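You operate a simulated robot arm through the tools that you are given. There is no shell and no other tool.

You are at the controls of a simulated two-armed robot. One attempt, no reset.

Task
Wind the green wheel up and run it down with 500 g.
Fine: let it stop by itself; yellow lever to HOLD to load, to FREE to run; at the end lever to HOLD and the weight back in its tray.
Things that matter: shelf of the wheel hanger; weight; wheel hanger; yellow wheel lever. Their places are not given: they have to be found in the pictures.

The check looks at the end state, three seconds after you hand in, the way a careful person would. Anything else that was tipped, shoved, dropped, spilled or broken makes it a failure.

Robot
Two 7-joint arms with two-finger parallel grippers on one trunk that stands fixed in place. Base frame: the origin is at the foot of the trunk, x ahead of it, y to its left, z up. Units: cm, rad, N and s.
The left shoulder is at [7, 17.7, 117], the right one opposite. With the tool pointing down near the work surface each hand reaches from about 24 to 72 cm from the base axis, measured 20 degrees to its own side. Payload 3.43 kg a hand.
The tool frame of a hand sits at the grasp point between the pads (the TCP): z along the fingers, y along the line on which they close. The tips reach 3 cm beyond it. Largest opening 9.4 cm; finger width 2.8, thickness 1; the body of the gripper, 5 by 9.6 cm, starts 5.5 cm behind the TCP.
Orientation is told as [roll, pitch, yaw] about the base's x, y, z axes, in that order, counted from this pose: with the fingers straight down and closing along the base's y, the tool's x points along the base's -x, its y along +y and its z along -z.

Tools
- The arms move only by the tool arm_command. It takes "left_targets", "right_targets" or both (then of equal length, played together; a hand with none holds still); each is one flat list of numbers, 7 for each row, row after row: the gripper command, from -1 (shut) to 1 (fully open), values between in proportion, then the shift along the tool's x, y, z in units of 200 mm (1.0 is 200 mm), then the turn, a rotation vector about the tool's x, y, z in units of 180 degrees (1.0 is 180 degrees). In form: [hand, x, y, z, ax, ay, az, hand, x, y, z, ax, ay, az, ...]. A call has 1 to 20 rows; each row is the pose to reach, as a shift and turn from the pose commanded when the call began, along the tool's axes at that moment. A call with a number of a shift or a turn outside -1 to 1 is refused whole. Each row takes 0.2 s and may step no farther than 5 cm and 0.15 rad from the row before; otherwise, or with a gripper value out of range, the whole call is refused. Where a pose cannot be reached the arm comes as near as it can. A force on the tool above 40 N (or 10 N above the force at the start of the call, whichever is more), or a blocked arm, ends the call early, and 0.2 s more pass. The fingers move at their own pace (about 15.3 cm/s each) and stop on an object; they squeeze with about 37 N. The grip force told is the motor's: it shows also when the fingers shut on nothing. Time passes only in rows, and 0.2 s behind the last, so rows that repeat a pose let the fingers close. The reply holds the time, the measured pose of the TCP, the force on the tool along the base axes, the opening and the grip force, in the units named above and with some noise, with the torque about the TCP (base axes, N m) and any sound that the robot's microphone picked up.
- Cameras (640 x 400 px; columns grow to the right, rows downward): "scene" is now at [13.22, 3.96, 149.3]; the picture's right is [0.44, -0.90, 0.00], its down [-0.48, -0.23, -0.85] and it looks along [0.76, 0.37, -0.53] (base axes); focal length 214 px, centre (320, 200). "left" rides on the left gripper at [7.6, -1.4, -10.2] in its tool frame; the picture's right is [0.18, 0.98, 0.00], its down [-0.75, 0.14, -0.64] and it looks along [-0.63, 0.12, 0.77] (tool axes); focal length 243 px, centre (320, 200). "right" rides on the right gripper at [7.6, 1.4, -10.3] in its tool frame; the picture's right is [-0.18, 0.98, 0.00], its down [-0.75, -0.14, -0.64] and it looks along [-0.63, -0.12, 0.77] (tool axes); focal length 243 px, centre (320, 200).
- camera(camera): a new picture of that camera. The clock stands still meanwhile.
- slide_trunk(by): slides the trunk up (or, below 0, down) by that many cm; the arms and the scene camera ride with it, the base frame stays. It gives what a move gives, with no picture.
- turn_head(pan, tilt): turns the head with the scene camera to pan (to the left, within 1.501 rad either way) and tilt (down, from -0.506 to 1.204), counted from straight ahead of the robot. It gives what a move gives.
- point_at(camera, pixels): for up to 12 pixels [column, row] of the newest picture of that camera ("zoom" is the newest enlarged one), the place [x, y, z] in the base frame of the surface seen there, good to about 0.3 cm. The clock stands still meanwhile.
- zoom(camera, box): a new picture of the part [left, top, right, bottom] of that camera's present view, enlarged. The clock stands still meanwhile.
- job_done(): hands the job in; it is judged then, once.

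Open the grippers and draw the arms clear of the work before you hand the job in, unless the task says otherwise.

The tools are called after "Emit:" by a JSON object that holds its "fn" and its "kwargs". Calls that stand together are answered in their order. arm_command: Moves the arms, as the interface text tells. Its arguments: {"type":"object","properties":{"left_targets":{"type":"array"},"right_targets":{"type":"array"}},"required":[]} The other tools are called the same way: slide_trunk (by) moves the trunk up or down; turn_head (pan, tilt) turns the head that bears the scene camera; camera (camera) takes a picture; point_at (camera, pixels) gives the place of the surface under pixels of a picture; zoom (camera, box) takes an enlarged picture of a part of a camera's view; job_done () hands the job in.

At the start:

```text
time_s: 0.0
left_tool_pos: [42.89, 40.18, 133.74]
left_tool_rot: [0.0, -0.001, 0.0]
left_force: [-0.4, -0.1, 0.5]
left_ft_torque: [-0.05, 0.02, -0.01]
left_opening: 9.41
left_grip_force: 0.0
right_tool_pos: [29.12, 3.04, 138.45]
right_tool_rot: [-0.001, -0.001, 0.001]
right_force: [0.0, 0.0, -0.2]
right_ft_torque: [-0.02, -0.02, 0.0]
right_opening: 9.4
right_grip_force: 0.0
trunk travel left (down, up): [-75.0, 9.0]
head pan, tilt (commanded): [0.456, 0.56]
```

scene: 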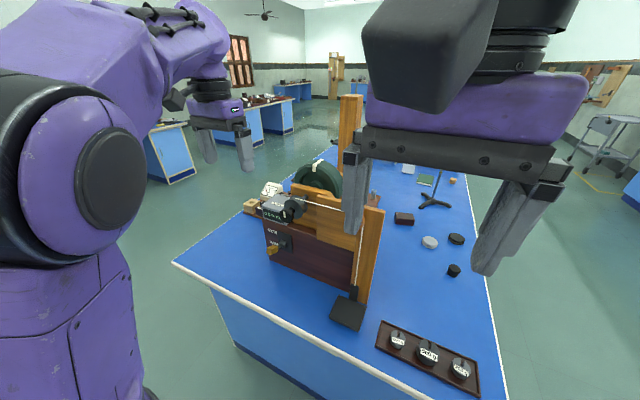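
right: 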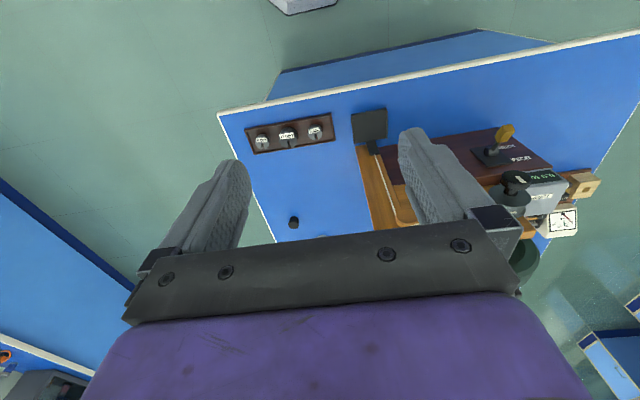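
left: 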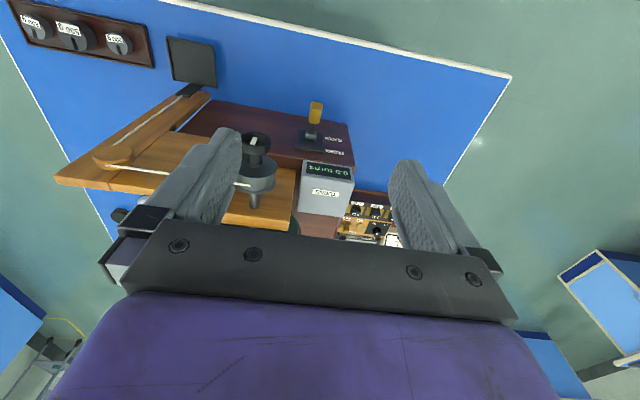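

The scene shows the wheel apparatus around (320,215), a weight tray at (425,355), and a black shelf at (348,312). I zoom in on these before moving anything.

Emit:
{"fn": "zoom", "kwargs": {"camera": "scene", "box": [230, 140, 400, 340]}}

Emit:
{"fn": "zoom", "kwargs": {"camera": "scene", "box": [360, 300, 500, 400]}}

Emit:
{"fn": "zoom", "kwargs": {"camera": "left", "box": [0, 0, 400, 250]}}

Emit:
{"fn": "zoom", "kwargs": {"camera": "right", "box": [220, 80, 620, 280]}}

```text
2.00 times, centred on (315, 240) of scene
```

zoom: 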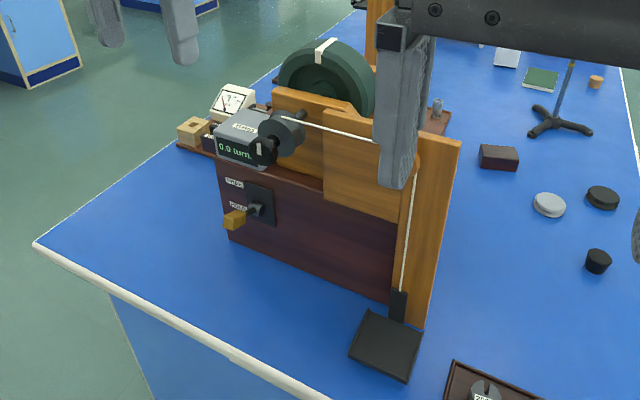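

```text
4.00 times, centred on (430, 350) of scene
```

zoom: 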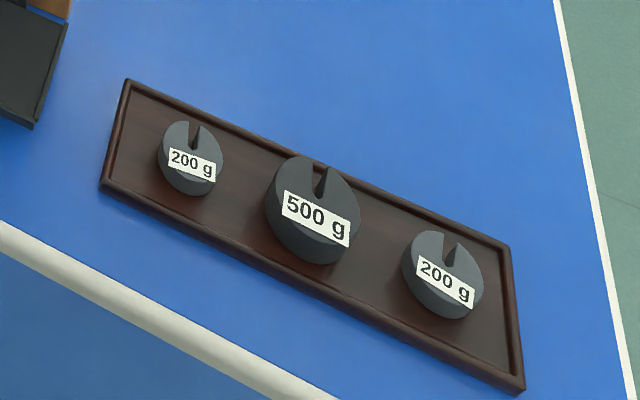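

```text
1.60 times, centred on (200, 125) of left
```

zoom: 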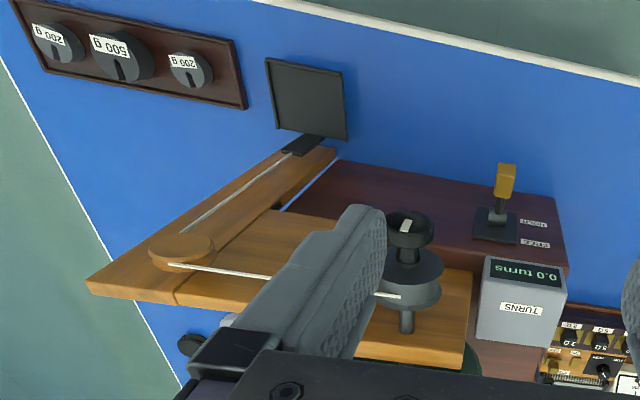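

```text
1.60 times, centred on (420, 180) of right
```

zoom: 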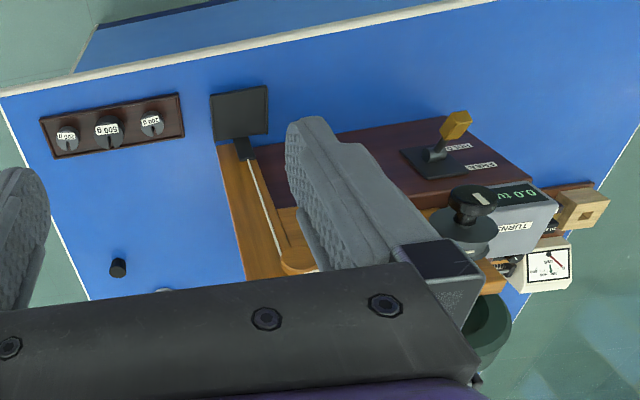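

The knob, drum, cord, pulley and hanger are visible; the counter reads 0.0 turns. I measure key points in the scene picture.

Emit:
{"fn": "camera", "kwargs": {"camera": "scene"}}

Emit:
{"fn": "point_at", "kwargs": {"camera": "scene", "pixels": [[398, 340], [427, 352], [461, 368], [348, 312], [356, 294], [271, 250], [283, 243], [280, 206], [293, 212], [318, 180], [366, 215], [378, 348]]}}

Emit:
{"fn": "point_at", "kwargs": {"camera": "scene", "pixels": [[335, 325], [345, 297], [366, 307], [357, 330], [270, 240], [320, 350], [360, 240], [357, 275], [378, 230], [360, 297], [175, 263], [430, 260]]}}

```text
taken
```

scene: 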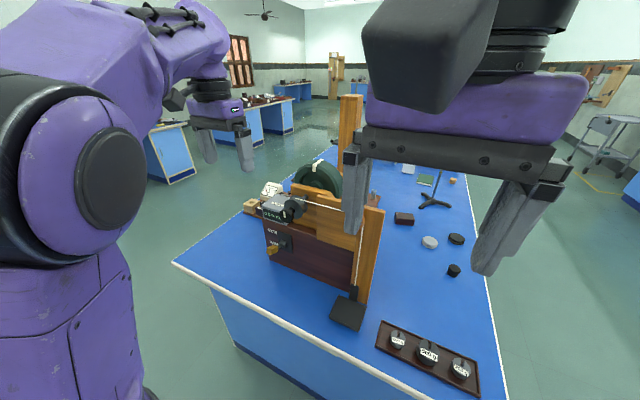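

```text
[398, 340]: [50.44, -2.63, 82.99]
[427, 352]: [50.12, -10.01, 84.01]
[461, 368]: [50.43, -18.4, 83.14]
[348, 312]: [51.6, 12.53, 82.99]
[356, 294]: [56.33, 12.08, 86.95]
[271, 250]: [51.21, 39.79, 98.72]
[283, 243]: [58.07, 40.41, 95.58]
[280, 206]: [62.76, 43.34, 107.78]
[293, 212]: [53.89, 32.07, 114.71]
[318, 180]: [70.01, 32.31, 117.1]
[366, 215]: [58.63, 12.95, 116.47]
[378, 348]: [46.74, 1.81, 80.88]
```

```text
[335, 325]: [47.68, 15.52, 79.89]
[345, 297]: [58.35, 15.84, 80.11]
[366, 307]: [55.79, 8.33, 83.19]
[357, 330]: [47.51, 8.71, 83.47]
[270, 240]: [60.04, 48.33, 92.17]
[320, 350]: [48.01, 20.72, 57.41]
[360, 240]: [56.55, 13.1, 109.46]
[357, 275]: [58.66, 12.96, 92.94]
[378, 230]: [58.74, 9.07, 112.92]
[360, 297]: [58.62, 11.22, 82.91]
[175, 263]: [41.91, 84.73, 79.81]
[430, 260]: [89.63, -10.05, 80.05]
```

Table top is z≈80, shelf plate around x 47–56, y 8–16, z≈83; knob near (54,32,115). I move the right hand to the right out of the scene camera's view.

Emit:
{"fn": "arm_command", "kwargs": {"right_targets": [1, 0, -0.25, 0, 0, 0, 0, 1, 0, -0.5, 0, 0, 0, 0, 1, 0, -0.75, 0, 0, 0, 0, 1, 0, -1.0, 0, 0, 0, 0]}}

Emit:
{"fn": "camera", "kwargs": {"camera": "scene"}}

Emit:
{"fn": "camera", "kwargs": {"camera": "right"}}

```text
time_s: 1.0
left_tool_pos: [42.75, 39.81, 133.77]
left_tool_rot: [0.002, -0.003, 0.001]
left_force: [-1.1, 0.3, 0.2]
left_ft_torque: [0.01, 0.0, 0.02]
left_opening: 9.4
left_grip_force: 0.1
right_tool_pos: [27.92, -13.57, 136.2]
right_tool_rot: [0.002, 0.001, 0.0]
right_force: [0.7, 0.4, -0.3]
right_ft_torque: [0.06, 0.02, -0.02]
right_opening: 9.37
right_grip_force: 0.0
right hand out of reach, approached as far as the arm can: row 3, 4
trunk travel left (down, up): [-75.0, 9.0]
head pan, tilt (commanded): [0.456, 0.56]
```

```text
taken
```

scene: 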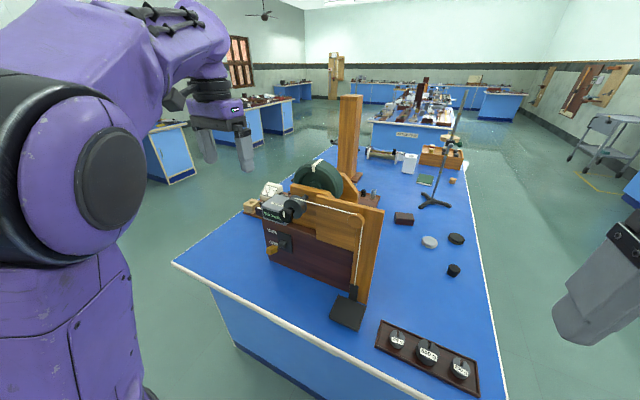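

```text
taken
```

right: 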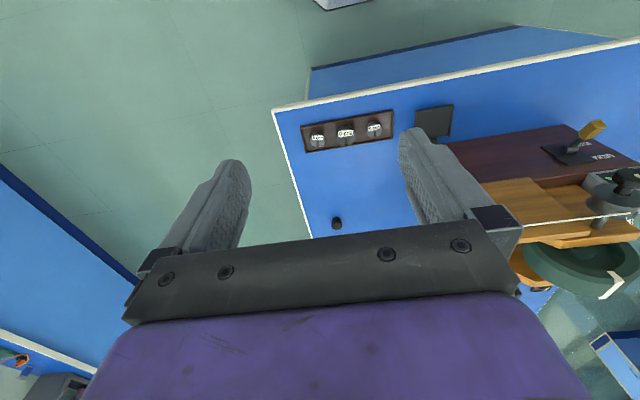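

The view is now clear. I zoom in on the apparatus in detail.

Emit:
{"fn": "zoom", "kwargs": {"camera": "scene", "box": [250, 160, 390, 250]}}

Emit:
{"fn": "zoom", "kwargs": {"camera": "scene", "box": [250, 185, 320, 265]}}

Emit:
{"fn": "zoom", "kwargs": {"camera": "scene", "box": [310, 220, 400, 340]}}

Emit:
{"fn": "zoom", "kwargs": {"camera": "left", "box": [220, 90, 420, 250]}}

```text
4.44 times, centred on (320, 205) of scene
```

zoom: 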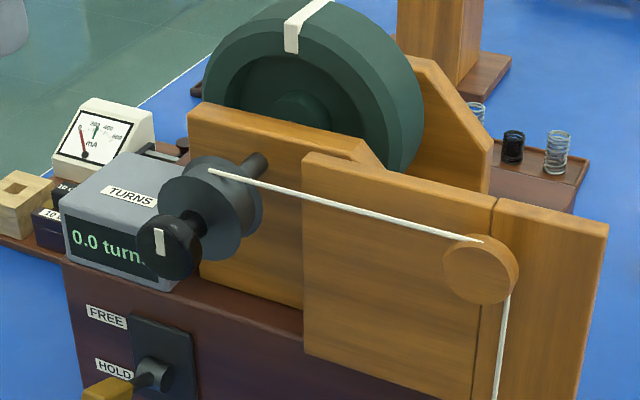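

```text
5.00 times, centred on (285, 225) of scene
```

zoom: 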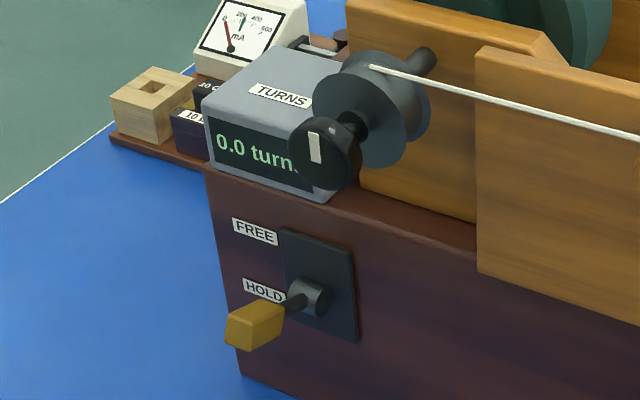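

```text
3.33 times, centred on (355, 280) of scene
```

zoom: 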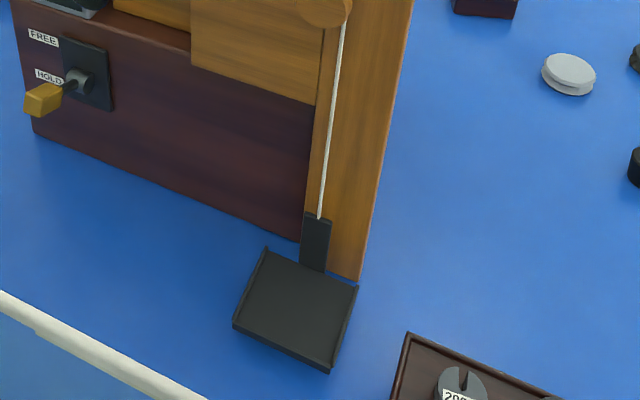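

```text
2.50 times, centred on (320, 170) of left
```

zoom: 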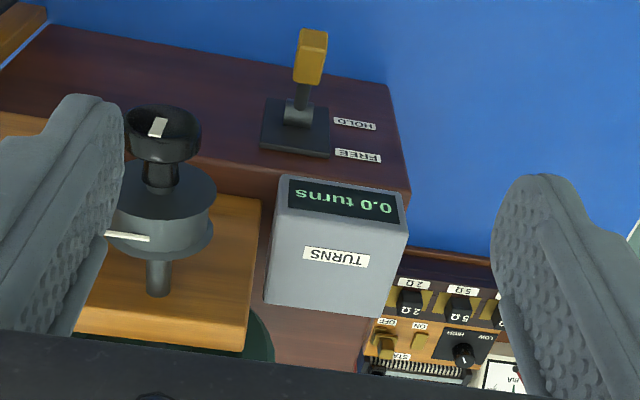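

The lever (yellow tip at (255,325) in the zoom) lies next to the HOLD label. I measure lever, labels, knob, drum and pulley positions in an enlarged picture.

Emit:
{"fn": "zoom", "kwargs": {"camera": "scene", "box": [250, 185, 320, 265]}}

Emit:
{"fn": "point_at", "kwargs": {"camera": "zoom", "pixels": [[238, 310], [240, 335], [268, 318], [295, 302], [320, 297], [255, 232], [264, 290], [340, 262], [303, 150], [340, 168], [348, 150], [316, 148]]}}

Emit:
{"fn": "point_at", "kwargs": {"camera": "zoom", "pixels": [[360, 125], [400, 130], [340, 95], [375, 70], [410, 75], [425, 60], [385, 100], [450, 85], [335, 180], [300, 185], [280, 165], [240, 100]]}}

```text
5.00 times, centred on (285, 225) of scene
```

zoom: 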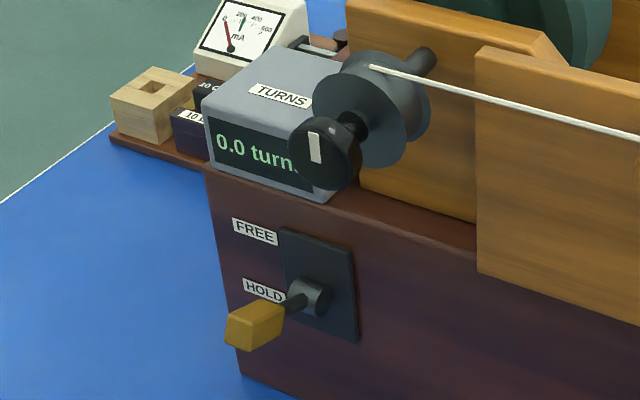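

```text
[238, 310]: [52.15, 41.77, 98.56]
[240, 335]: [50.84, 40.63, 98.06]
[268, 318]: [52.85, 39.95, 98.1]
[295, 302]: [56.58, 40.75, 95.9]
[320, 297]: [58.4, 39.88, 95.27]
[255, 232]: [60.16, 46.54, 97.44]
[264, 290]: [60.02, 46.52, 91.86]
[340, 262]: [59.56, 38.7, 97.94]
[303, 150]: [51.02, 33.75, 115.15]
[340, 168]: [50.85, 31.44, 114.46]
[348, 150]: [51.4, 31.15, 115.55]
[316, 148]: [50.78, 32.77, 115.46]
```

```text
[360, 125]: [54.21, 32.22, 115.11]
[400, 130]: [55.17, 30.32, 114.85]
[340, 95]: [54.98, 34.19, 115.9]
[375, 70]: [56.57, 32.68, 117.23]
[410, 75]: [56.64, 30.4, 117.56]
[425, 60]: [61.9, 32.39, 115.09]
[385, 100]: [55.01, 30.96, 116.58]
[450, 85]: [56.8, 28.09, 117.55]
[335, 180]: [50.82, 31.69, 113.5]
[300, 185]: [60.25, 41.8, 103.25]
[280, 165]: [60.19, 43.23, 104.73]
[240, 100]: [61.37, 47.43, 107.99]
```

Measured: lever pivot ≈(58.5,40,95) and tip ≈(51.5,40.5,98.3), so the lever points upward, toward FREE. Knob face centre ≈(50.8,32.4,115), diameter ≈4 cm. I turn the left hand to point forward (+x) behind the knob, staying clear at x≈40.

Emit:
{"fn": "arm_command", "kwargs": {"left_targets": [1, 0.02, -0.03, 0.03, 0, -0.045, 0, 1, 0.04, -0.06, 0.06, 0, -0.09, 0, 1, 0.06, -0.09, 0.09, 0, -0.135, 0, 1, 0.08, -0.12, 0.12, 0, -0.18, 0, 1, 0.1, -0.15, 0.15, 0, -0.225, 0, 1, 0.12, -0.18, 0.18, 0, -0.27, 0, 1, 0.14, -0.21, 0.21, 0, -0.315, 0, 1, 0.16, -0.24, 0.24, 0, -0.36, 0, 1, 0.18, -0.27, 0.27, 0, -0.405, 0, 1, 0.19, -0.3, 0.3, 0, -0.45, 0, 1, 0.2, -0.33, 0.33, 0, -0.495, 0, 1, 0.2, -0.36, 0.36, 0, -0.5, 0]}}

Emit:
{"fn": "camera", "kwargs": {"camera": "scene"}}

Emit:
{"fn": "camera", "kwargs": {"camera": "left"}}

```text
time_s: 3.6
left_tool_pos: [44.19, 40.79, 124.51]
left_tool_rot: [-1.835, -1.562, 1.84]
left_force: [-0.1, -0.1, -0.2]
left_ft_torque: [-0.01, 0.01, 0.0]
left_opening: 9.41
left_grip_force: 0.0
left hand out of reach, approached as far as the arm can: row 3, 4, 5, 6, 7, 8, 9, 10, 11, 12
right_tool_pos: [27.87, -13.32, 136.28]
right_tool_rot: [0.0, 0.0, 0.0]
right_force: [-0.7, -0.2, -0.3]
right_ft_torque: [0.01, 0.04, -0.02]
right_opening: 9.4
right_grip_force: 0.0
trunk travel left (down, up): [-75.0, 9.0]
head pan, tilt (commanded): [0.456, 0.56]
```

```text
taken
```

scene: 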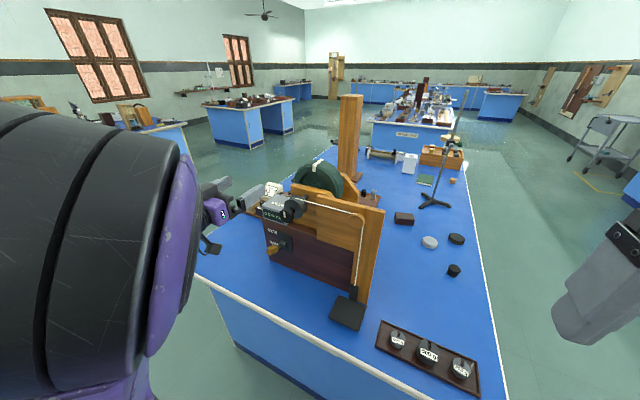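

```text
taken
```

left: 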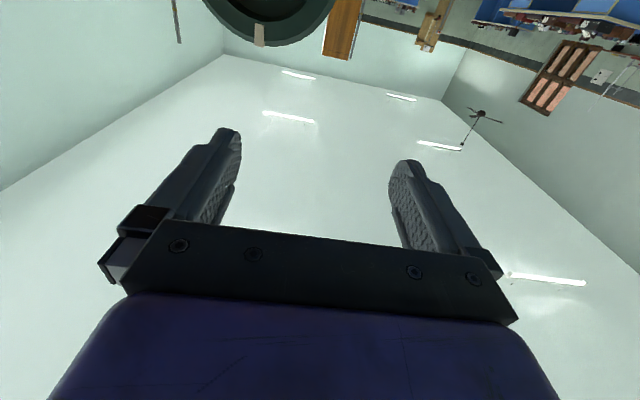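

The hand now points forward at (44.2,40.8,124.5), short of my aim since closer is out of reach. I make a tiny move to learn what reference the command uses after a clipped move.

Emit:
{"fn": "arm_command", "kwargs": {"left_targets": [1, 0, 0, 0, 0, 0, 0, 1, 0, 0, 0.05, 0, 0, 0]}}

```text
time_s: 4.2
left_tool_pos: [45.05, 40.46, 124.89]
left_tool_rot: [-2.117, -1.566, 2.119]
left_force: [0.8, 0.0, -0.9]
left_ft_torque: [0.0, -0.01, 0.0]
left_opening: 9.41
left_grip_force: 0.0
right_tool_pos: [27.96, -13.36, 136.26]
right_tool_rot: [0.001, 0.002, -0.001]
right_force: [0.2, -0.6, 0.5]
right_ft_torque: [0.02, -0.01, 0.05]
right_opening: 9.41
right_grip_force: 0.2
trunk travel left (down, up): [-75.0, 9.0]
head pan, tilt (commanded): [0.456, 0.56]
```

The reference follows the reached pose. Now I move to in front of the knob, at about (46.5,32.4,115), in steps.

Emit:
{"fn": "arm_command", "kwargs": {"left_targets": [1, 0.1, -0.08, 0.02, 0, 0, 0, 1, 0.2, -0.16, 0.04, 0, 0, 0, 1, 0.3, -0.24, 0.06, 0, 0, 0, 1, 0.4, -0.32, 0.07, 0, 0, 0, 1, 0.49, -0.4, 0.07, 0, 0, 0]}}

Emit:
{"fn": "camera", "kwargs": {"camera": "left"}}

Emit:
{"fn": "camera", "kwargs": {"camera": "scene"}}

```text
time_s: 5.4
left_tool_pos: [46.55, 39.21, 112.71]
left_tool_rot: [-0.755, -1.565, 0.727]
left_force: [-0.4, 0.8, 0.3]
left_ft_torque: [0.04, -0.05, -0.06]
left_opening: 9.41
left_grip_force: 0.1
left hand out of reach, approached as far as the arm can: row 1, 2, 3, 4, 5
right_tool_pos: [28.05, -12.7, 136.34]
right_tool_rot: [-0.005, 0.0, 0.0]
right_force: [-0.2, 0.7, 0.9]
right_ft_torque: [-0.08, 0.04, 0.04]
right_opening: 9.41
right_grip_force: 0.1
trunk travel left (down, up): [-75.0, 9.0]
head pan, tilt (commanded): [0.456, 0.56]
```

```text
taken
```

left: 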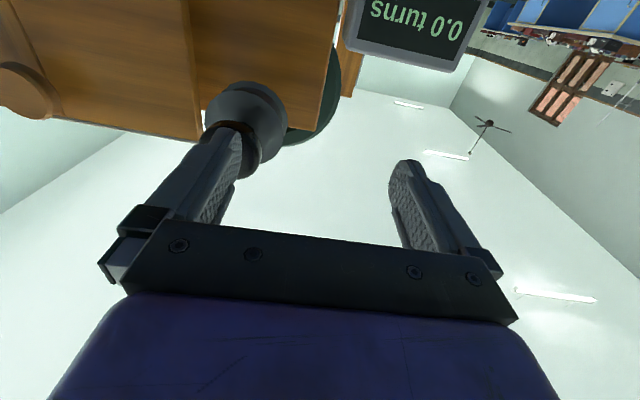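

```text
taken
```

scene: 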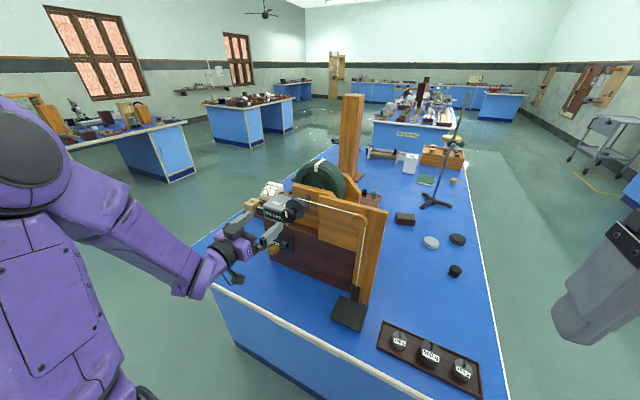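

The left hand cannot fold in enough to reach the knob (it stopped at y≈39), so the right hand will wind the knob and the left will work the lever. I move the left hand down-left toward the lever and roll it 90° so the fingers close vertically like a fork.

Emit:
{"fn": "arm_command", "kwargs": {"left_targets": [1, 0.05, 0.03, -0.01, 0, 0, 0.042, 1, 0.1, 0.06, -0.02, 0, 0, 0.084, 1, 0.15, 0.09, -0.03, 0, 0, 0.126, 1, 0.2, 0.12, -0.04, 0, 0, 0.168, 1, 0.25, 0.15, -0.05, 0, 0, 0.21, 1, 0.3, 0.18, -0.06, 0, 0, 0.252, 1, 0.35, 0.21, -0.07, 0, 0, 0.294, 1, 0.4, 0.24, -0.08, 0, 0, 0.336, 1, 0.45, 0.27, -0.09, 0, 0, 0.378, 1, 0.5, 0.3, -0.1, 0, 0, 0.42, 1, 0.55, 0.33, -0.11, 0, 0, 0.462, 1, 0.6, 0.35, -0.12, 0, 0, 0.5]}}

Emit:
{"fn": "camera", "kwargs": {"camera": "left"}}

Emit:
{"fn": "camera", "kwargs": {"camera": "scene"}}

```text
time_s: 8.0
left_tool_pos: [42.29, 53.72, 121.85]
left_tool_rot: [1.502, -0.065, -1.605]
left_force: [-1.0, 0.4, 0.6]
left_ft_torque: [-0.01, -0.01, 0.02]
left_opening: 9.39
left_grip_force: 0.0
left hand out of reach, approached as far as the arm can: row 4, 5, 6, 7, 8, 9, 10, 11, 12
right_tool_pos: [27.84, -13.67, 136.29]
right_tool_rot: [0.003, 0.0, 0.001]
right_force: [-1.2, 0.2, 0.0]
right_ft_torque: [0.05, 0.02, 0.01]
right_opening: 9.4
right_grip_force: 0.0
trunk travel left (down, up): [-75.0, 9.0]
head pan, tilt (commanded): [0.456, 0.56]
```

```text
taken
```

left: 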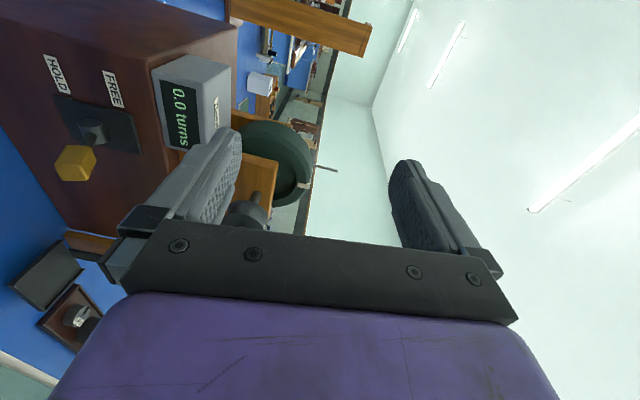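

```text
taken
```

scene: 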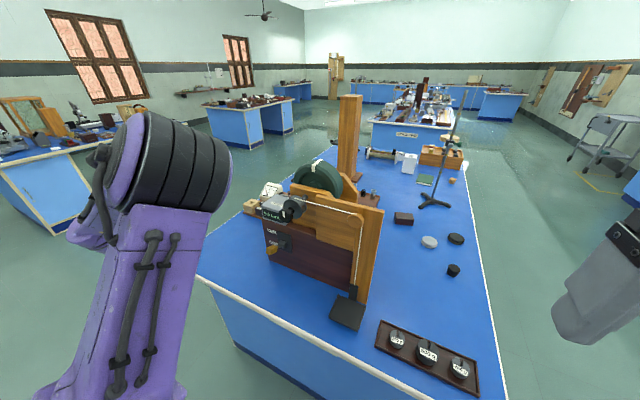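

The hand now points forward with a vertical closing line, though higher up than asked (42,54,122). The left view shows the lever well: handle (75,163), pivot (92,130), FREE (113,88), HOLD (58,75). I measure it.

Emit:
{"fn": "zoom", "kwargs": {"camera": "left", "box": [20, 40, 180, 200]}}

Emit:
{"fn": "point_at", "kwargs": {"camera": "left", "pixels": [[75, 163], [60, 165], [92, 160], [85, 145], [92, 130], [113, 88], [58, 75], [78, 105], [115, 145], [60, 178], [78, 178], [70, 150]]}}

```text
2.50 times, centred on (100, 120) of left
```

zoom: 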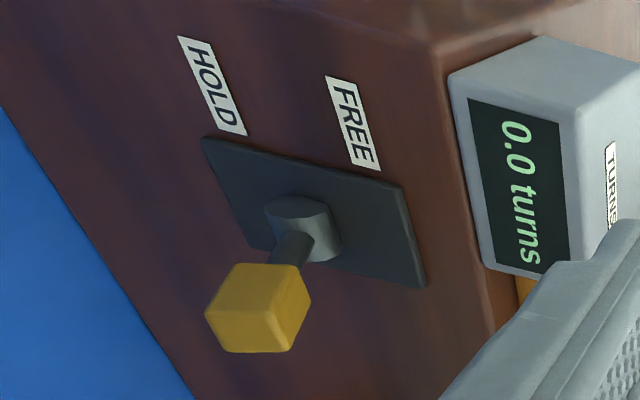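

```text
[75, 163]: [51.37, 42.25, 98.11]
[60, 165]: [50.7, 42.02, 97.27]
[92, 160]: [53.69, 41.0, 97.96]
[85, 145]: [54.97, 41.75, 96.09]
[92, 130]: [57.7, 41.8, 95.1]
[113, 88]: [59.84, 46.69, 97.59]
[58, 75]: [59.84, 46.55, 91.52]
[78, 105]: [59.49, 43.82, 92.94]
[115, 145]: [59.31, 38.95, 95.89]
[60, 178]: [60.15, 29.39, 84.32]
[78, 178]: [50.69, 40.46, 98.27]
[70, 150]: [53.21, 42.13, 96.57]
```

Confirmed: handle at x≈50.7–53.7, y≈40–42.2, z≈97–98.7, pivot (58,41,95): the lever is up at FREE. I bring the left hand down in front of the lever, staying short of it.

Emit:
{"fn": "arm_command", "kwargs": {"left_targets": [1, -0.07, -0.13, 0.01, 0, 0, 0, 1, -0.14, -0.26, 0.02, 0, 0, 0, 1, -0.21, -0.39, 0.03, 0, 0, 0, 1, -0.28, -0.52, 0.04, 0, 0, 0, 1, -0.35, -0.65, 0.05, 0, 0, 0, 1, -0.42, -0.78, 0.06, 0, 0, 0, 1, -0.48, -0.9, 0.07, 0, 0, 0]}}

Emit:
{"fn": "camera", "kwargs": {"camera": "left"}}

Emit:
{"fn": "camera", "kwargs": {"camera": "scene"}}

```text
time_s: 9.6
left_tool_pos: [36.57, 46.24, 121.26]
left_tool_rot: [1.5, -0.072, -1.605]
left_force: [-0.6, 0.4, -0.1]
left_ft_torque: [0.03, 0.01, -0.01]
left_opening: 9.4
left_grip_force: 0.0
left hand out of reach, approached as far as the arm can: row 1, 2, 3, 4, 5, 6, 7
right_tool_pos: [27.94, -13.34, 136.37]
right_tool_rot: [0.002, -0.001, 0.0]
right_force: [-0.4, 0.9, 0.0]
right_ft_torque: [0.01, 0.02, -0.04]
right_opening: 9.42
right_grip_force: 0.1
trunk travel left (down, up): [-75.0, 9.0]
head pan, tilt (commanded): [0.456, 0.56]
```

```text
taken
```

left: 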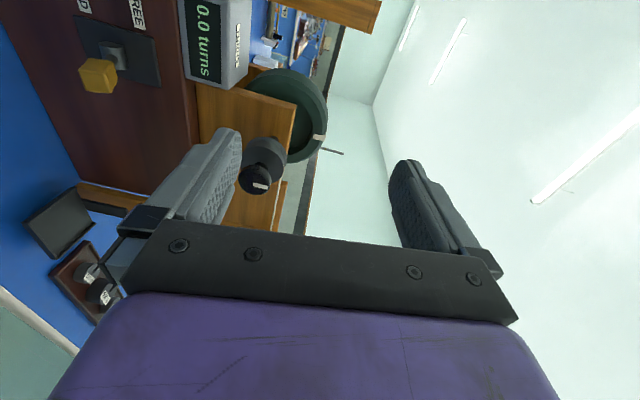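

```text
taken
```

scene: 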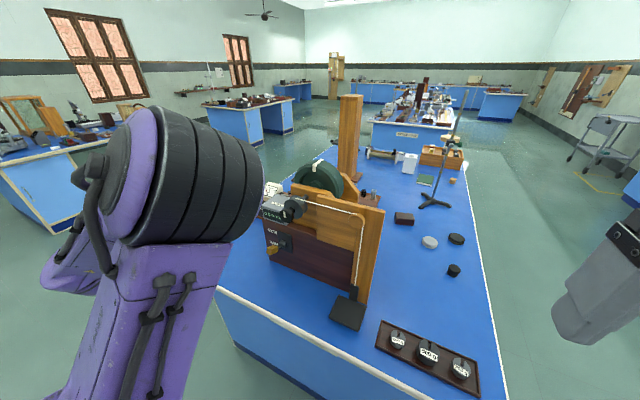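

The rolled posture drives the left arm into a joint limit (it drifted to (36.6,46.2,121.3)). I undo the roll so the fingers close along y again, moving back toward (45,45,112).

Emit:
{"fn": "arm_command", "kwargs": {"left_targets": [1, 0, -0.03, 0.035, 0, 0, -0.042, 1, 0, -0.06, 0.07, 0, 0, -0.084, 1, -0.01, -0.1, 0.105, 0, 0, -0.126, 1, -0.01, -0.14, 0.14, 0, 0, -0.168, 1, -0.02, -0.18, 0.175, 0, 0, -0.21, 1, -0.02, -0.22, 0.21, 0, 0, -0.252, 1, -0.03, -0.26, 0.245, 0, 0, -0.294, 1, -0.03, -0.3, 0.28, 0, 0, -0.336, 1, -0.04, -0.34, 0.315, 0, 0, -0.378, 1, -0.04, -0.38, 0.35, 0, 0, -0.42, 1, -0.05, -0.42, 0.385, 0, 0, -0.462, 1, -0.06, -0.46, 0.42, 0, 0, -0.5]}}

Emit:
{"fn": "camera", "kwargs": {"camera": "scene"}}

```text
time_s: 12.2
left_tool_pos: [44.2, 45.58, 111.17]
left_tool_rot: [-0.826, -1.472, 0.791]
left_force: [-0.3, 0.5, 0.1]
left_ft_torque: [0.03, 0.0, 0.04]
left_opening: 9.4
left_grip_force: 0.0
right_tool_pos: [27.97, -13.29, 136.2]
right_tool_rot: [0.0, 0.003, 0.0]
right_force: [-0.3, -0.6, 0.4]
right_ft_torque: [0.03, 0.01, -0.03]
right_opening: 9.39
right_grip_force: 0.0
trunk travel left (down, up): [-75.0, 9.0]
head pan, tilt (commanded): [0.456, 0.56]
```

```text
taken
```

scene: 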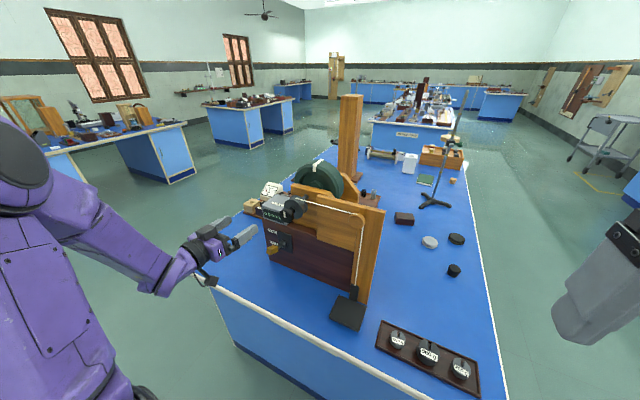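

Now at (44.2,45.6,111.2), pointing forward. I lower it in front of the lever to about (43.5,43,101), tips still ~4 cm short of the handle.

Emit:
{"fn": "arm_command", "kwargs": {"left_targets": [1, 0.17, -0.04, 0, 0, 0, 0, 1, 0.34, -0.08, 0, 0, 0, 0, 1, 0.5, -0.12, 0, 0, 0, 0, 1, 0.5, -0.12, 0, 0, 0, 0]}}

Emit:
{"fn": "camera", "kwargs": {"camera": "left"}}

```text
time_s: 13.2
left_tool_pos: [43.39, 42.44, 101.61]
left_tool_rot: [-0.81, -1.473, 0.773]
left_force: [0.5, -0.5, -0.1]
left_ft_torque: [0.0, -0.01, -0.02]
left_opening: 9.41
left_grip_force: 0.1
right_tool_pos: [27.96, -13.46, 136.22]
right_tool_rot: [0.001, 0.0, -0.001]
right_force: [-0.8, 0.4, -0.4]
right_ft_torque: [0.0, -0.02, 0.02]
right_opening: 9.38
right_grip_force: 0.2
trunk travel left (down, up): [-75.0, 9.0]
head pan, tilt (commanded): [0.456, 0.56]
```

```text
taken
```

left: 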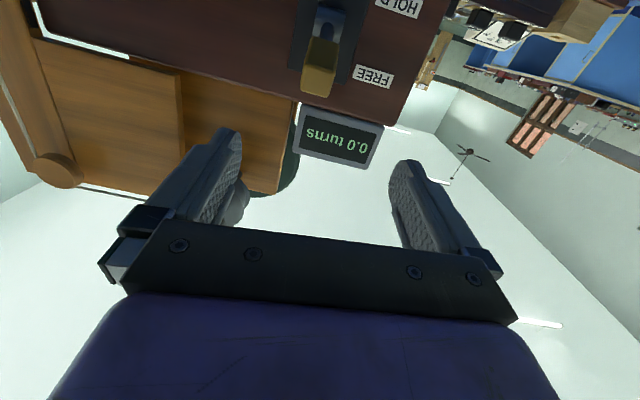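

The left camera shows the lever at (320,70) on the FREE side and the counter at (340,138): a good monitor. Now I bring the right hand round to point forward, heading toward the knob.

Emit:
{"fn": "arm_command", "kwargs": {"right_targets": [1, -0.05, 0.075, 0.05, 0, -0.042, 0, 1, -0.1, 0.15, 0.1, 0, -0.084, 0, 1, -0.15, 0.225, 0.15, 0, -0.126, 0, 1, -0.2, 0.3, 0.2, 0, -0.168, 0, 1, -0.25, 0.375, 0.25, 0, -0.21, 0, 1, -0.3, 0.45, 0.3, 0, -0.252, 0, 1, -0.35, 0.525, 0.35, 0, -0.294, 0, 1, -0.4, 0.6, 0.4, 0, -0.336, 0, 1, -0.45, 0.675, 0.45, 0, -0.378, 0, 1, -0.5, 0.75, 0.5, 0, -0.42, 0, 1, -0.55, 0.825, 0.55, 0, -0.462, 0, 1, -0.6, 0.9, 0.6, 0, -0.5, 0]}}

Emit:
{"fn": "camera", "kwargs": {"camera": "scene"}}

Emit:
{"fn": "camera", "kwargs": {"camera": "right"}}

```text
time_s: 15.8
left_tool_pos: [43.39, 42.49, 101.39]
left_tool_rot: [-0.822, -1.471, 0.785]
left_force: [0.2, -0.1, -0.6]
left_ft_torque: [0.0, -0.02, 0.0]
left_opening: 9.38
left_grip_force: 0.1
right_tool_pos: [39.57, 5.07, 124.16]
right_tool_rot: [-2.395, -1.57, 2.396]
right_force: [-0.6, 0.4, -0.3]
right_ft_torque: [0.01, -0.01, -0.04]
right_opening: 9.41
right_grip_force: 0.0
trunk travel left (down, up): [-75.0, 9.0]
head pan, tilt (commanded): [0.456, 0.56]
```

```text
taken
```

scene: 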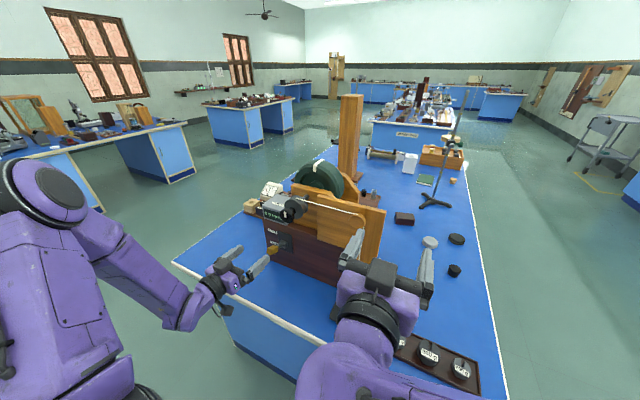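

```text
taken
```

right: 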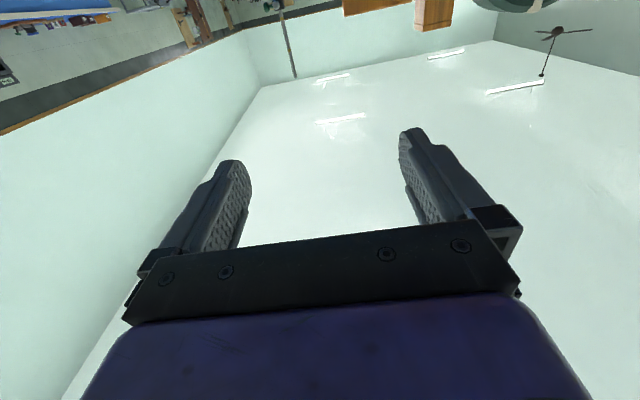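

The right hand points forward cleanly at (39.6,5.1,124.2). I continue it left toward the knob, keeping tips short of x=49.

Emit:
{"fn": "arm_command", "kwargs": {"right_targets": [1, 0.06, 0.16, 0.03, 0, 0, 0, 1, 0.12, 0.32, 0.06, 0, 0, 0, 1, 0.18, 0.48, 0.1, 0, 0, 0, 1, 0.24, 0.64, 0.14, 0, 0, 0, 1, 0.3, 0.8, 0.18, 0, 0, 0, 1, 0.36, 0.95, 0.2, 0, 0, 0]}}

Emit:
{"fn": "camera", "kwargs": {"camera": "scene"}}

Emit:
{"fn": "camera", "kwargs": {"camera": "right"}}

```text
time_s: 17.2
left_tool_pos: [43.27, 42.55, 101.47]
left_tool_rot: [-0.836, -1.473, 0.798]
left_force: [0.2, 0.2, 0.2]
left_ft_torque: [0.01, 0.0, -0.02]
left_opening: 9.43
left_grip_force: 0.0
right_tool_pos: [42.77, 21.98, 117.78]
right_tool_rot: [-2.062, -1.567, 2.058]
right_force: [-0.3, 0.0, 1.0]
right_ft_torque: [0.02, 0.02, -0.03]
right_opening: 9.37
right_grip_force: 0.0
right hand out of reach, approached as far as the arm can: row 6
trunk travel left (down, up): [-75.0, 9.0]
head pan, tilt (commanded): [0.456, 0.56]
```

```text
taken
```

scene: 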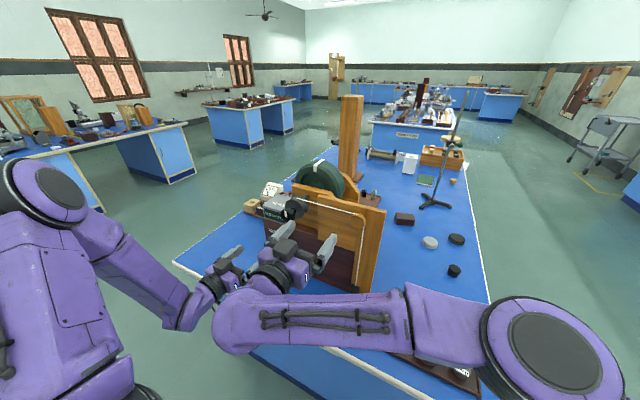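

```text
taken
```

right: 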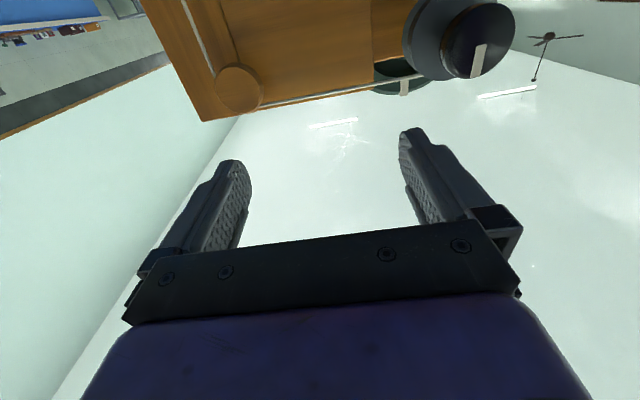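

The right camera shows the knob upper-right at (478,45). I continue toward it and see how far the right arm reaches.

Emit:
{"fn": "arm_command", "kwargs": {"right_targets": [1, 0.04, 0.12, 0.03, 0, 0, 0, 1, 0.07, 0.24, 0.06, 0, 0, 0, 1, 0.1, 0.36, 0.09, 0, 0, 0, 1, 0.13, 0.48, 0.12, 0, 0, 0, 1, 0.14, 0.52, 0.15, 0, 0, 0]}}

Emit:
{"fn": "camera", "kwargs": {"camera": "right"}}

Emit:
{"fn": "camera", "kwargs": {"camera": "scene"}}

```text
time_s: 18.4
left_tool_pos: [43.36, 42.32, 101.56]
left_tool_rot: [-0.806, -1.472, 0.771]
left_force: [-0.1, 0.1, -1.2]
left_ft_torque: [0.0, 0.03, 0.03]
left_opening: 9.39
left_grip_force: 0.1
right_tool_pos: [43.95, 22.46, 117.24]
right_tool_rot: [0.926, -1.57, -0.923]
right_force: [-0.2, -0.5, -0.5]
right_ft_torque: [-0.02, -0.01, 0.01]
right_opening: 9.41
right_grip_force: 0.2
right hand out of reach, approached as far as the arm can: row 1, 2, 3, 4, 5
trunk travel left (down, up): [-75.0, 9.0]
head pan, tilt (commanded): [0.456, 0.56]
```

```text
taken
```

right: 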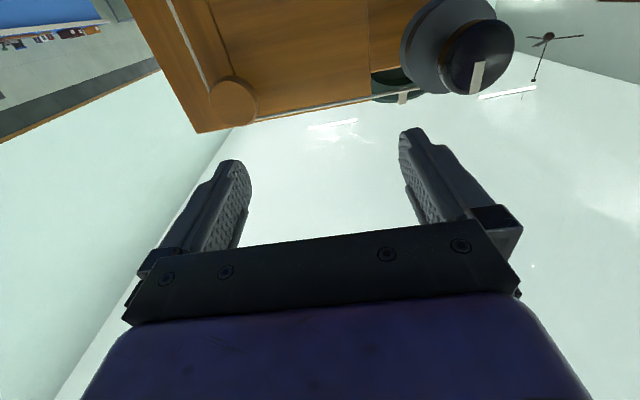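

```text
taken
```

scene: 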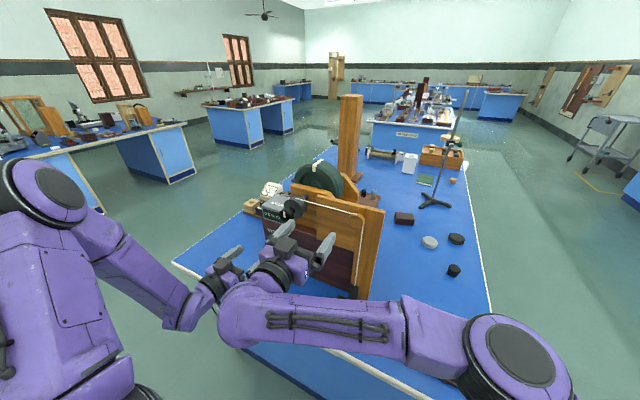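

The right hand stalls at y≈22.5 (wrist limit). Better: lower the trunk so the left arm, whose shoulder would then be well below the knob, can reach it. First I raise the left hand and back the right hand away.

Emit:
{"fn": "arm_command", "kwargs": {"left_targets": [1, -0.2, 0.04, 0, 0, 0, 0, 1, -0.4, 0.08, 0, 0, 0, 0, 1, -0.6, 0.12, 0, 0, 0, 0, 1, -0.8, 0.16, 0, 0, 0, 0, 1, -1.0, 0.2, 0, 0, 0, 0], "right_targets": [1, -0.03, -0.17, -0.05, 0, 0, 0, 1, -0.06, -0.34, -0.1, 0, 0, 0, 1, -0.09, -0.51, -0.15, 0, 0, 0, 1, -0.12, -0.68, -0.2, 0, 0, 0, 1, -0.15, -0.85, -0.25, 0, 0, 0]}}

Emit:
{"fn": "camera", "kwargs": {"camera": "scene"}}

```text
time_s: 19.6
left_tool_pos: [44.91, 47.21, 121.01]
left_tool_rot: [-0.809, -1.474, 0.77]
left_force: [-0.7, -1.1, 0.0]
left_ft_torque: [-0.02, 0.05, 0.01]
left_opening: 9.44
left_grip_force: 0.0
right_tool_pos: [38.99, 5.49, 120.47]
right_tool_rot: [1.358, -1.567, -1.356]
right_force: [0.4, -0.5, 0.3]
right_ft_torque: [0.0, -0.04, 0.01]
right_opening: 9.41
right_grip_force: 0.2
trunk travel left (down, up): [-75.0, 9.0]
head pan, tilt (commanded): [0.456, 0.56]
```

```text
taken
```

scene: 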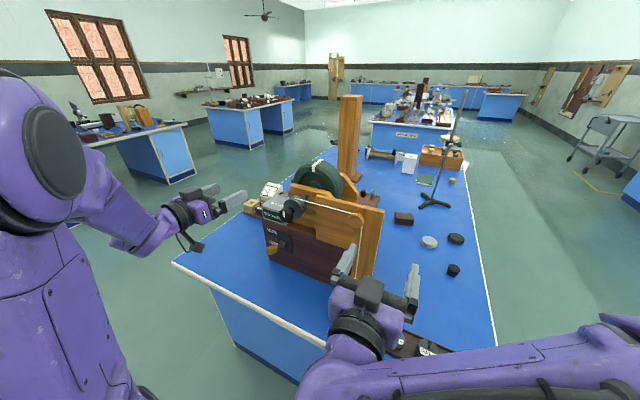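

Both hands are clear of everything. I slide the trunk down 20 cm and look again.

Emit:
{"fn": "slide_trunk", "kwargs": {"by": -20}}

Emit:
{"fn": "camera", "kwargs": {"camera": "scene"}}

Emit:
{"fn": "camera", "kwargs": {"camera": "left"}}

```text
time_s: 21.8
left_tool_pos: [45.02, 47.62, 100.91]
left_tool_rot: [-0.811, -1.472, 0.775]
left_force: [-1.0, 0.3, -0.2]
left_ft_torque: [0.0, -0.01, -0.01]
left_opening: 9.38
left_grip_force: 0.1
right_tool_pos: [39.17, 5.89, 100.51]
right_tool_rot: [0.763, -1.57, -0.764]
right_force: [0.4, 0.2, 0.0]
right_ft_torque: [0.0, 0.02, 0.03]
right_opening: 9.4
right_grip_force: 0.1
trunk travel left (down, up): [-55.0, 29.0]
head pan, tilt (commanded): [0.456, 0.56]
```

```text
taken
```

scene: 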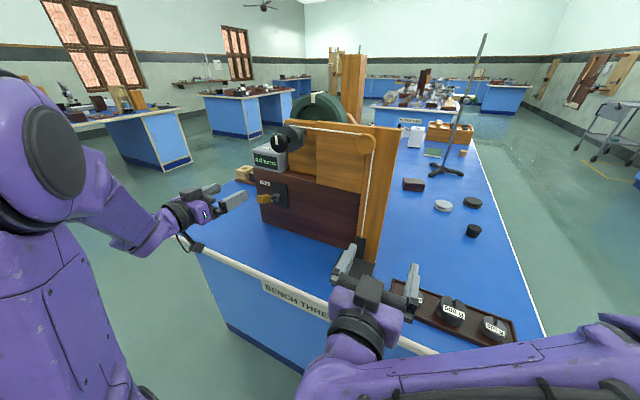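

```text
taken
```

left: 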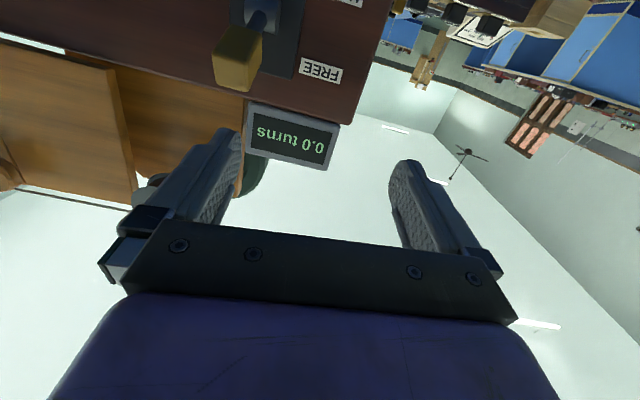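

The scene camera now sees the apparatus more frontally. I zoom on the knob/drum and measure the knob again.

Emit:
{"fn": "zoom", "kwargs": {"camera": "scene", "box": [240, 90, 400, 210]}}

Emit:
{"fn": "zoom", "kwargs": {"camera": "scene", "box": [265, 115, 315, 165]}}

Emit:
{"fn": "point_at", "kwargs": {"camera": "zoom", "pixels": [[320, 200], [240, 180], [300, 180], [200, 240], [280, 250], [360, 140], [380, 180], [330, 120], [250, 150], [450, 100], [240, 220], [280, 200]]}}

```text
3.33 times, centred on (320, 150) of scene
```

zoom: 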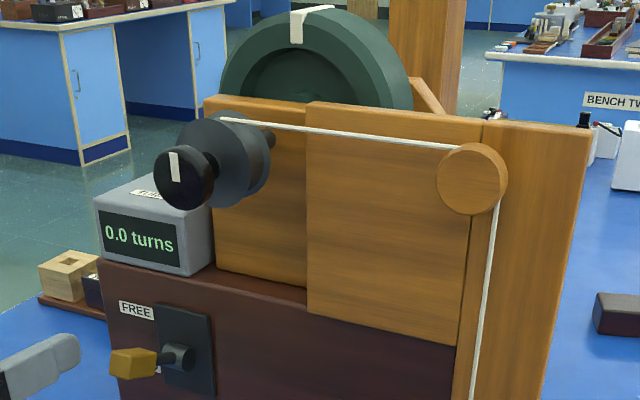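

```text
8.00 times, centred on (290, 140) of scene
```

zoom: 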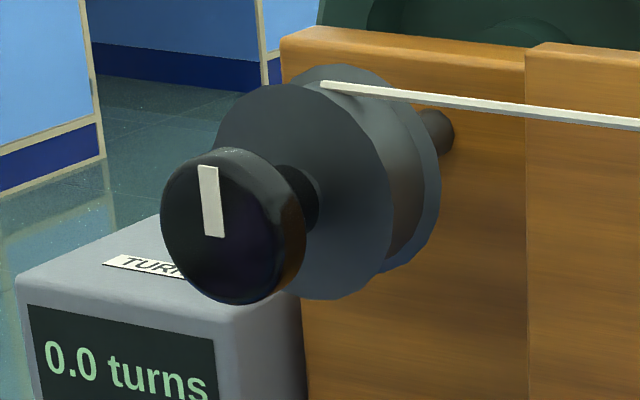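

```text
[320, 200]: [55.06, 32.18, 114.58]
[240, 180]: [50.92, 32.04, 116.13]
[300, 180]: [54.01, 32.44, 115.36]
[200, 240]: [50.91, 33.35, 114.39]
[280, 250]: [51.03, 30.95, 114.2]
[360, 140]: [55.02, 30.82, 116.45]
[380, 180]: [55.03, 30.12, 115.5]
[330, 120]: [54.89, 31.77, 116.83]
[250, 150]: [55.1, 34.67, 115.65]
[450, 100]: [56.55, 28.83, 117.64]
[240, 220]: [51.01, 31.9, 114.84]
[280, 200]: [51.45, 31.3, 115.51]
```

Knob face at x≈51, centre ≈(32.5,114.8), about 4 cm across; flange at x≈55; cord leaves the drum top toward the pulley, so winding is counter-clockwise seen from the robot. I bring the left hand up in front of the knob at x≈46.

Emit:
{"fn": "arm_command", "kwargs": {"left_targets": [1, -0.2, 0, -0.04, -0.002, -0.004, 0, 1, -0.4, -0.05, -0.04, -0.004, -0.008, 0, 1, -0.53, -0.2, -0.03, -0.006, -0.012, 0, 1, -0.6, -0.38, -0.01, -0.008, -0.016, 0, 1, -0.63, -0.55, 0, -0.01, -0.02, 0, 1, -0.648, -0.7, 0.02, -0.0102, -0.022, 0, 1, -0.648, -0.805, 0.031, -0.0102, -0.022, 0]}}

Emit:
{"fn": "camera", "kwargs": {"camera": "left"}}

Emit:
{"fn": "camera", "kwargs": {"camera": "scene"}}

```text
time_s: 23.4
left_tool_pos: [51.85, 40.85, 111.94]
left_tool_rot: [-1.576, -1.486, 1.58]
left_force: [-1.1, 4.7, -1.1]
left_ft_torque: [-0.07, -0.02, -0.06]
left_opening: 9.16
left_grip_force: 0.1
left hand out of reach, approached as far as the arm can: row 4, 5, 6, 7
right_tool_pos: [39.24, 5.98, 100.52]
right_tool_rot: [-0.614, -1.572, 0.615]
right_force: [-0.2, 0.4, 0.6]
right_ft_torque: [-0.01, 0.03, 0.02]
right_opening: 9.43
right_grip_force: 0.0
trunk travel left (down, up): [-55.0, 29.0]
head pan, tilt (commanded): [0.456, 0.56]
```

```text
taken
```

left: 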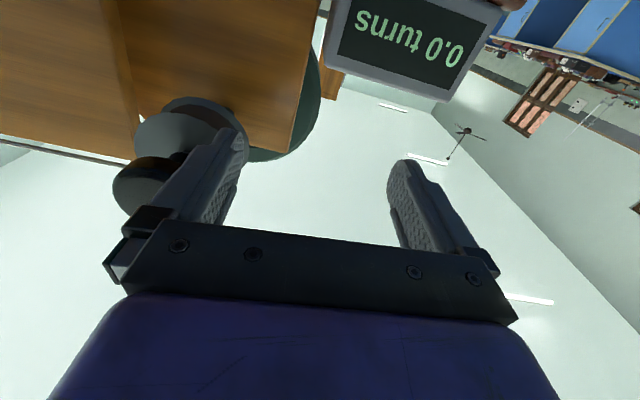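

```text
taken
```

scene: 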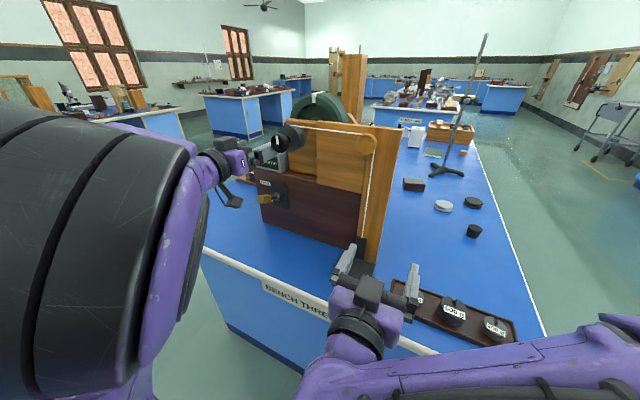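

The arm jammed at y≈41 with a light touch of the inner finger on the knob (counter still 0.0). I back straight off and to the left before trying a different trunk height.

Emit:
{"fn": "arm_command", "kwargs": {"left_targets": [1, 0, 0.02, -0.1, 0, 0, 0, 1, 0, 0.05, -0.25, 0, 0, 0, 1, 0, 0.12, -0.4, 0, 0, 0, 1, 0, 0.2, -0.5, 0, 0, 0]}}

Emit:
{"fn": "camera", "kwargs": {"camera": "scene"}}

```text
time_s: 24.4
left_tool_pos: [41.6, 45.21, 110.95]
left_tool_rot: [-1.594, -1.491, 1.59]
left_force: [0.3, 0.0, 0.3]
left_ft_torque: [0.01, 0.0, -0.05]
left_opening: 9.42
left_grip_force: 0.0
left hand out of reach, approached as far as the arm can: row 1, 2, 3, 4
right_tool_pos: [39.19, 5.87, 100.44]
right_tool_rot: [0.703, -1.57, -0.702]
right_force: [-0.4, 0.5, -0.5]
right_ft_torque: [0.02, -0.02, 0.01]
right_opening: 9.41
right_grip_force: 0.1
trunk travel left (down, up): [-55.0, 29.0]
head pan, tilt (commanded): [0.456, 0.56]
```

```text
taken
```

scene: 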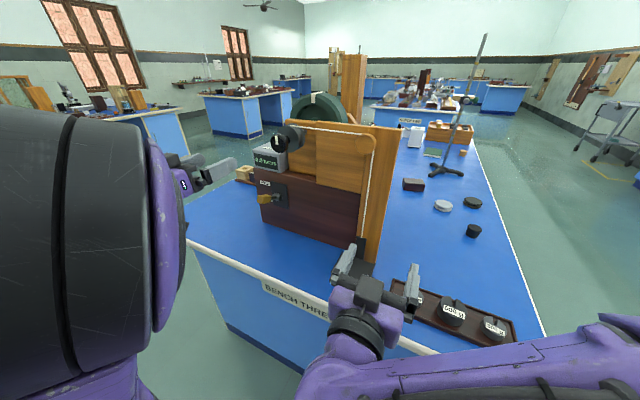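

Before lowering the trunk further, I check where the bench's front edge is, so neither hand comes down on it.

Emit:
{"fn": "point_at", "kwargs": {"camera": "scene", "pixels": [[215, 252], [250, 270], [300, 296], [330, 312], [430, 345], [300, 305]]}}

```text
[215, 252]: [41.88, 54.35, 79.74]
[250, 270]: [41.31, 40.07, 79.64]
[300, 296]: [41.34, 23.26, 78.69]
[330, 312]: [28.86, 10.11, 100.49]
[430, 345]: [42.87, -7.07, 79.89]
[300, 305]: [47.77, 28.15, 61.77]
```

The front edge is at x≈41. I raise both hands so they stay well above the bench when the trunk goes down.

Emit:
{"fn": "arm_command", "kwargs": {"left_targets": [1, -0.15, 0.02, 0, 0, 0, 0, 1, -0.3, 0.04, 0, 0, 0, 0, 1, -0.45, 0.06, 0, 0, 0, 0, 1, -0.6, 0.08, 0, 0, 0, 0, 1, -0.75, 0.1, 0, 0, 0, 0], "right_targets": [1, -0.2, 0, -0.02, 0, 0, 0, 1, -0.4, 0, -0.04, 0, 0, 0, 1, -0.6, 0, -0.06, 0, 0, 0, 1, -0.8, 0, -0.08, 0, 0, 0, 1, -1.0, 0, -0.1, 0, 0, 0]}}

```text
time_s: 25.6
left_tool_pos: [41.01, 48.15, 125.68]
left_tool_rot: [-1.586, -1.492, 1.586]
left_force: [-0.3, 0.5, -0.9]
left_ft_torque: [-0.03, 0.03, 0.01]
left_opening: 9.41
left_grip_force: 0.0
left hand out of reach, approached as far as the arm can: row 1, 2, 3, 4
right_tool_pos: [37.07, 5.9, 120.36]
right_tool_rot: [1.295, -1.57, -1.296]
right_force: [-0.1, 0.3, -0.5]
right_ft_torque: [0.01, 0.03, 0.0]
right_opening: 9.41
right_grip_force: 0.1
trunk travel left (down, up): [-55.0, 29.0]
head pan, tilt (commanded): [0.456, 0.56]
```

Both hands rose (left z 125.7, right z 120.4). I slide the trunk down another 25 cm.

Emit:
{"fn": "slide_trunk", "kwargs": {"by": -25}}

Emit:
{"fn": "camera", "kwargs": {"camera": "scene"}}

```text
time_s: 28.1
left_tool_pos: [41.22, 48.19, 100.69]
left_tool_rot: [-1.57, -1.492, 1.57]
left_force: [-0.6, 0.5, 0.2]
left_ft_torque: [-0.03, -0.01, 0.0]
left_opening: 9.42
left_grip_force: 0.0
right_tool_pos: [37.32, 6.0, 95.37]
right_tool_rot: [0.85, -1.57, -0.851]
right_force: [0.7, -0.2, 0.0]
right_ft_torque: [-0.01, -0.01, 0.02]
right_opening: 9.41
right_grip_force: 0.0
trunk travel left (down, up): [-30.0, 54.0]
head pan, tilt (commanded): [0.456, 0.56]
```

```text
taken
```

scene: 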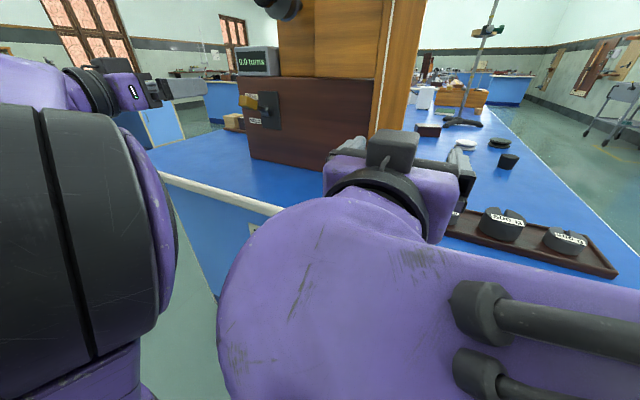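

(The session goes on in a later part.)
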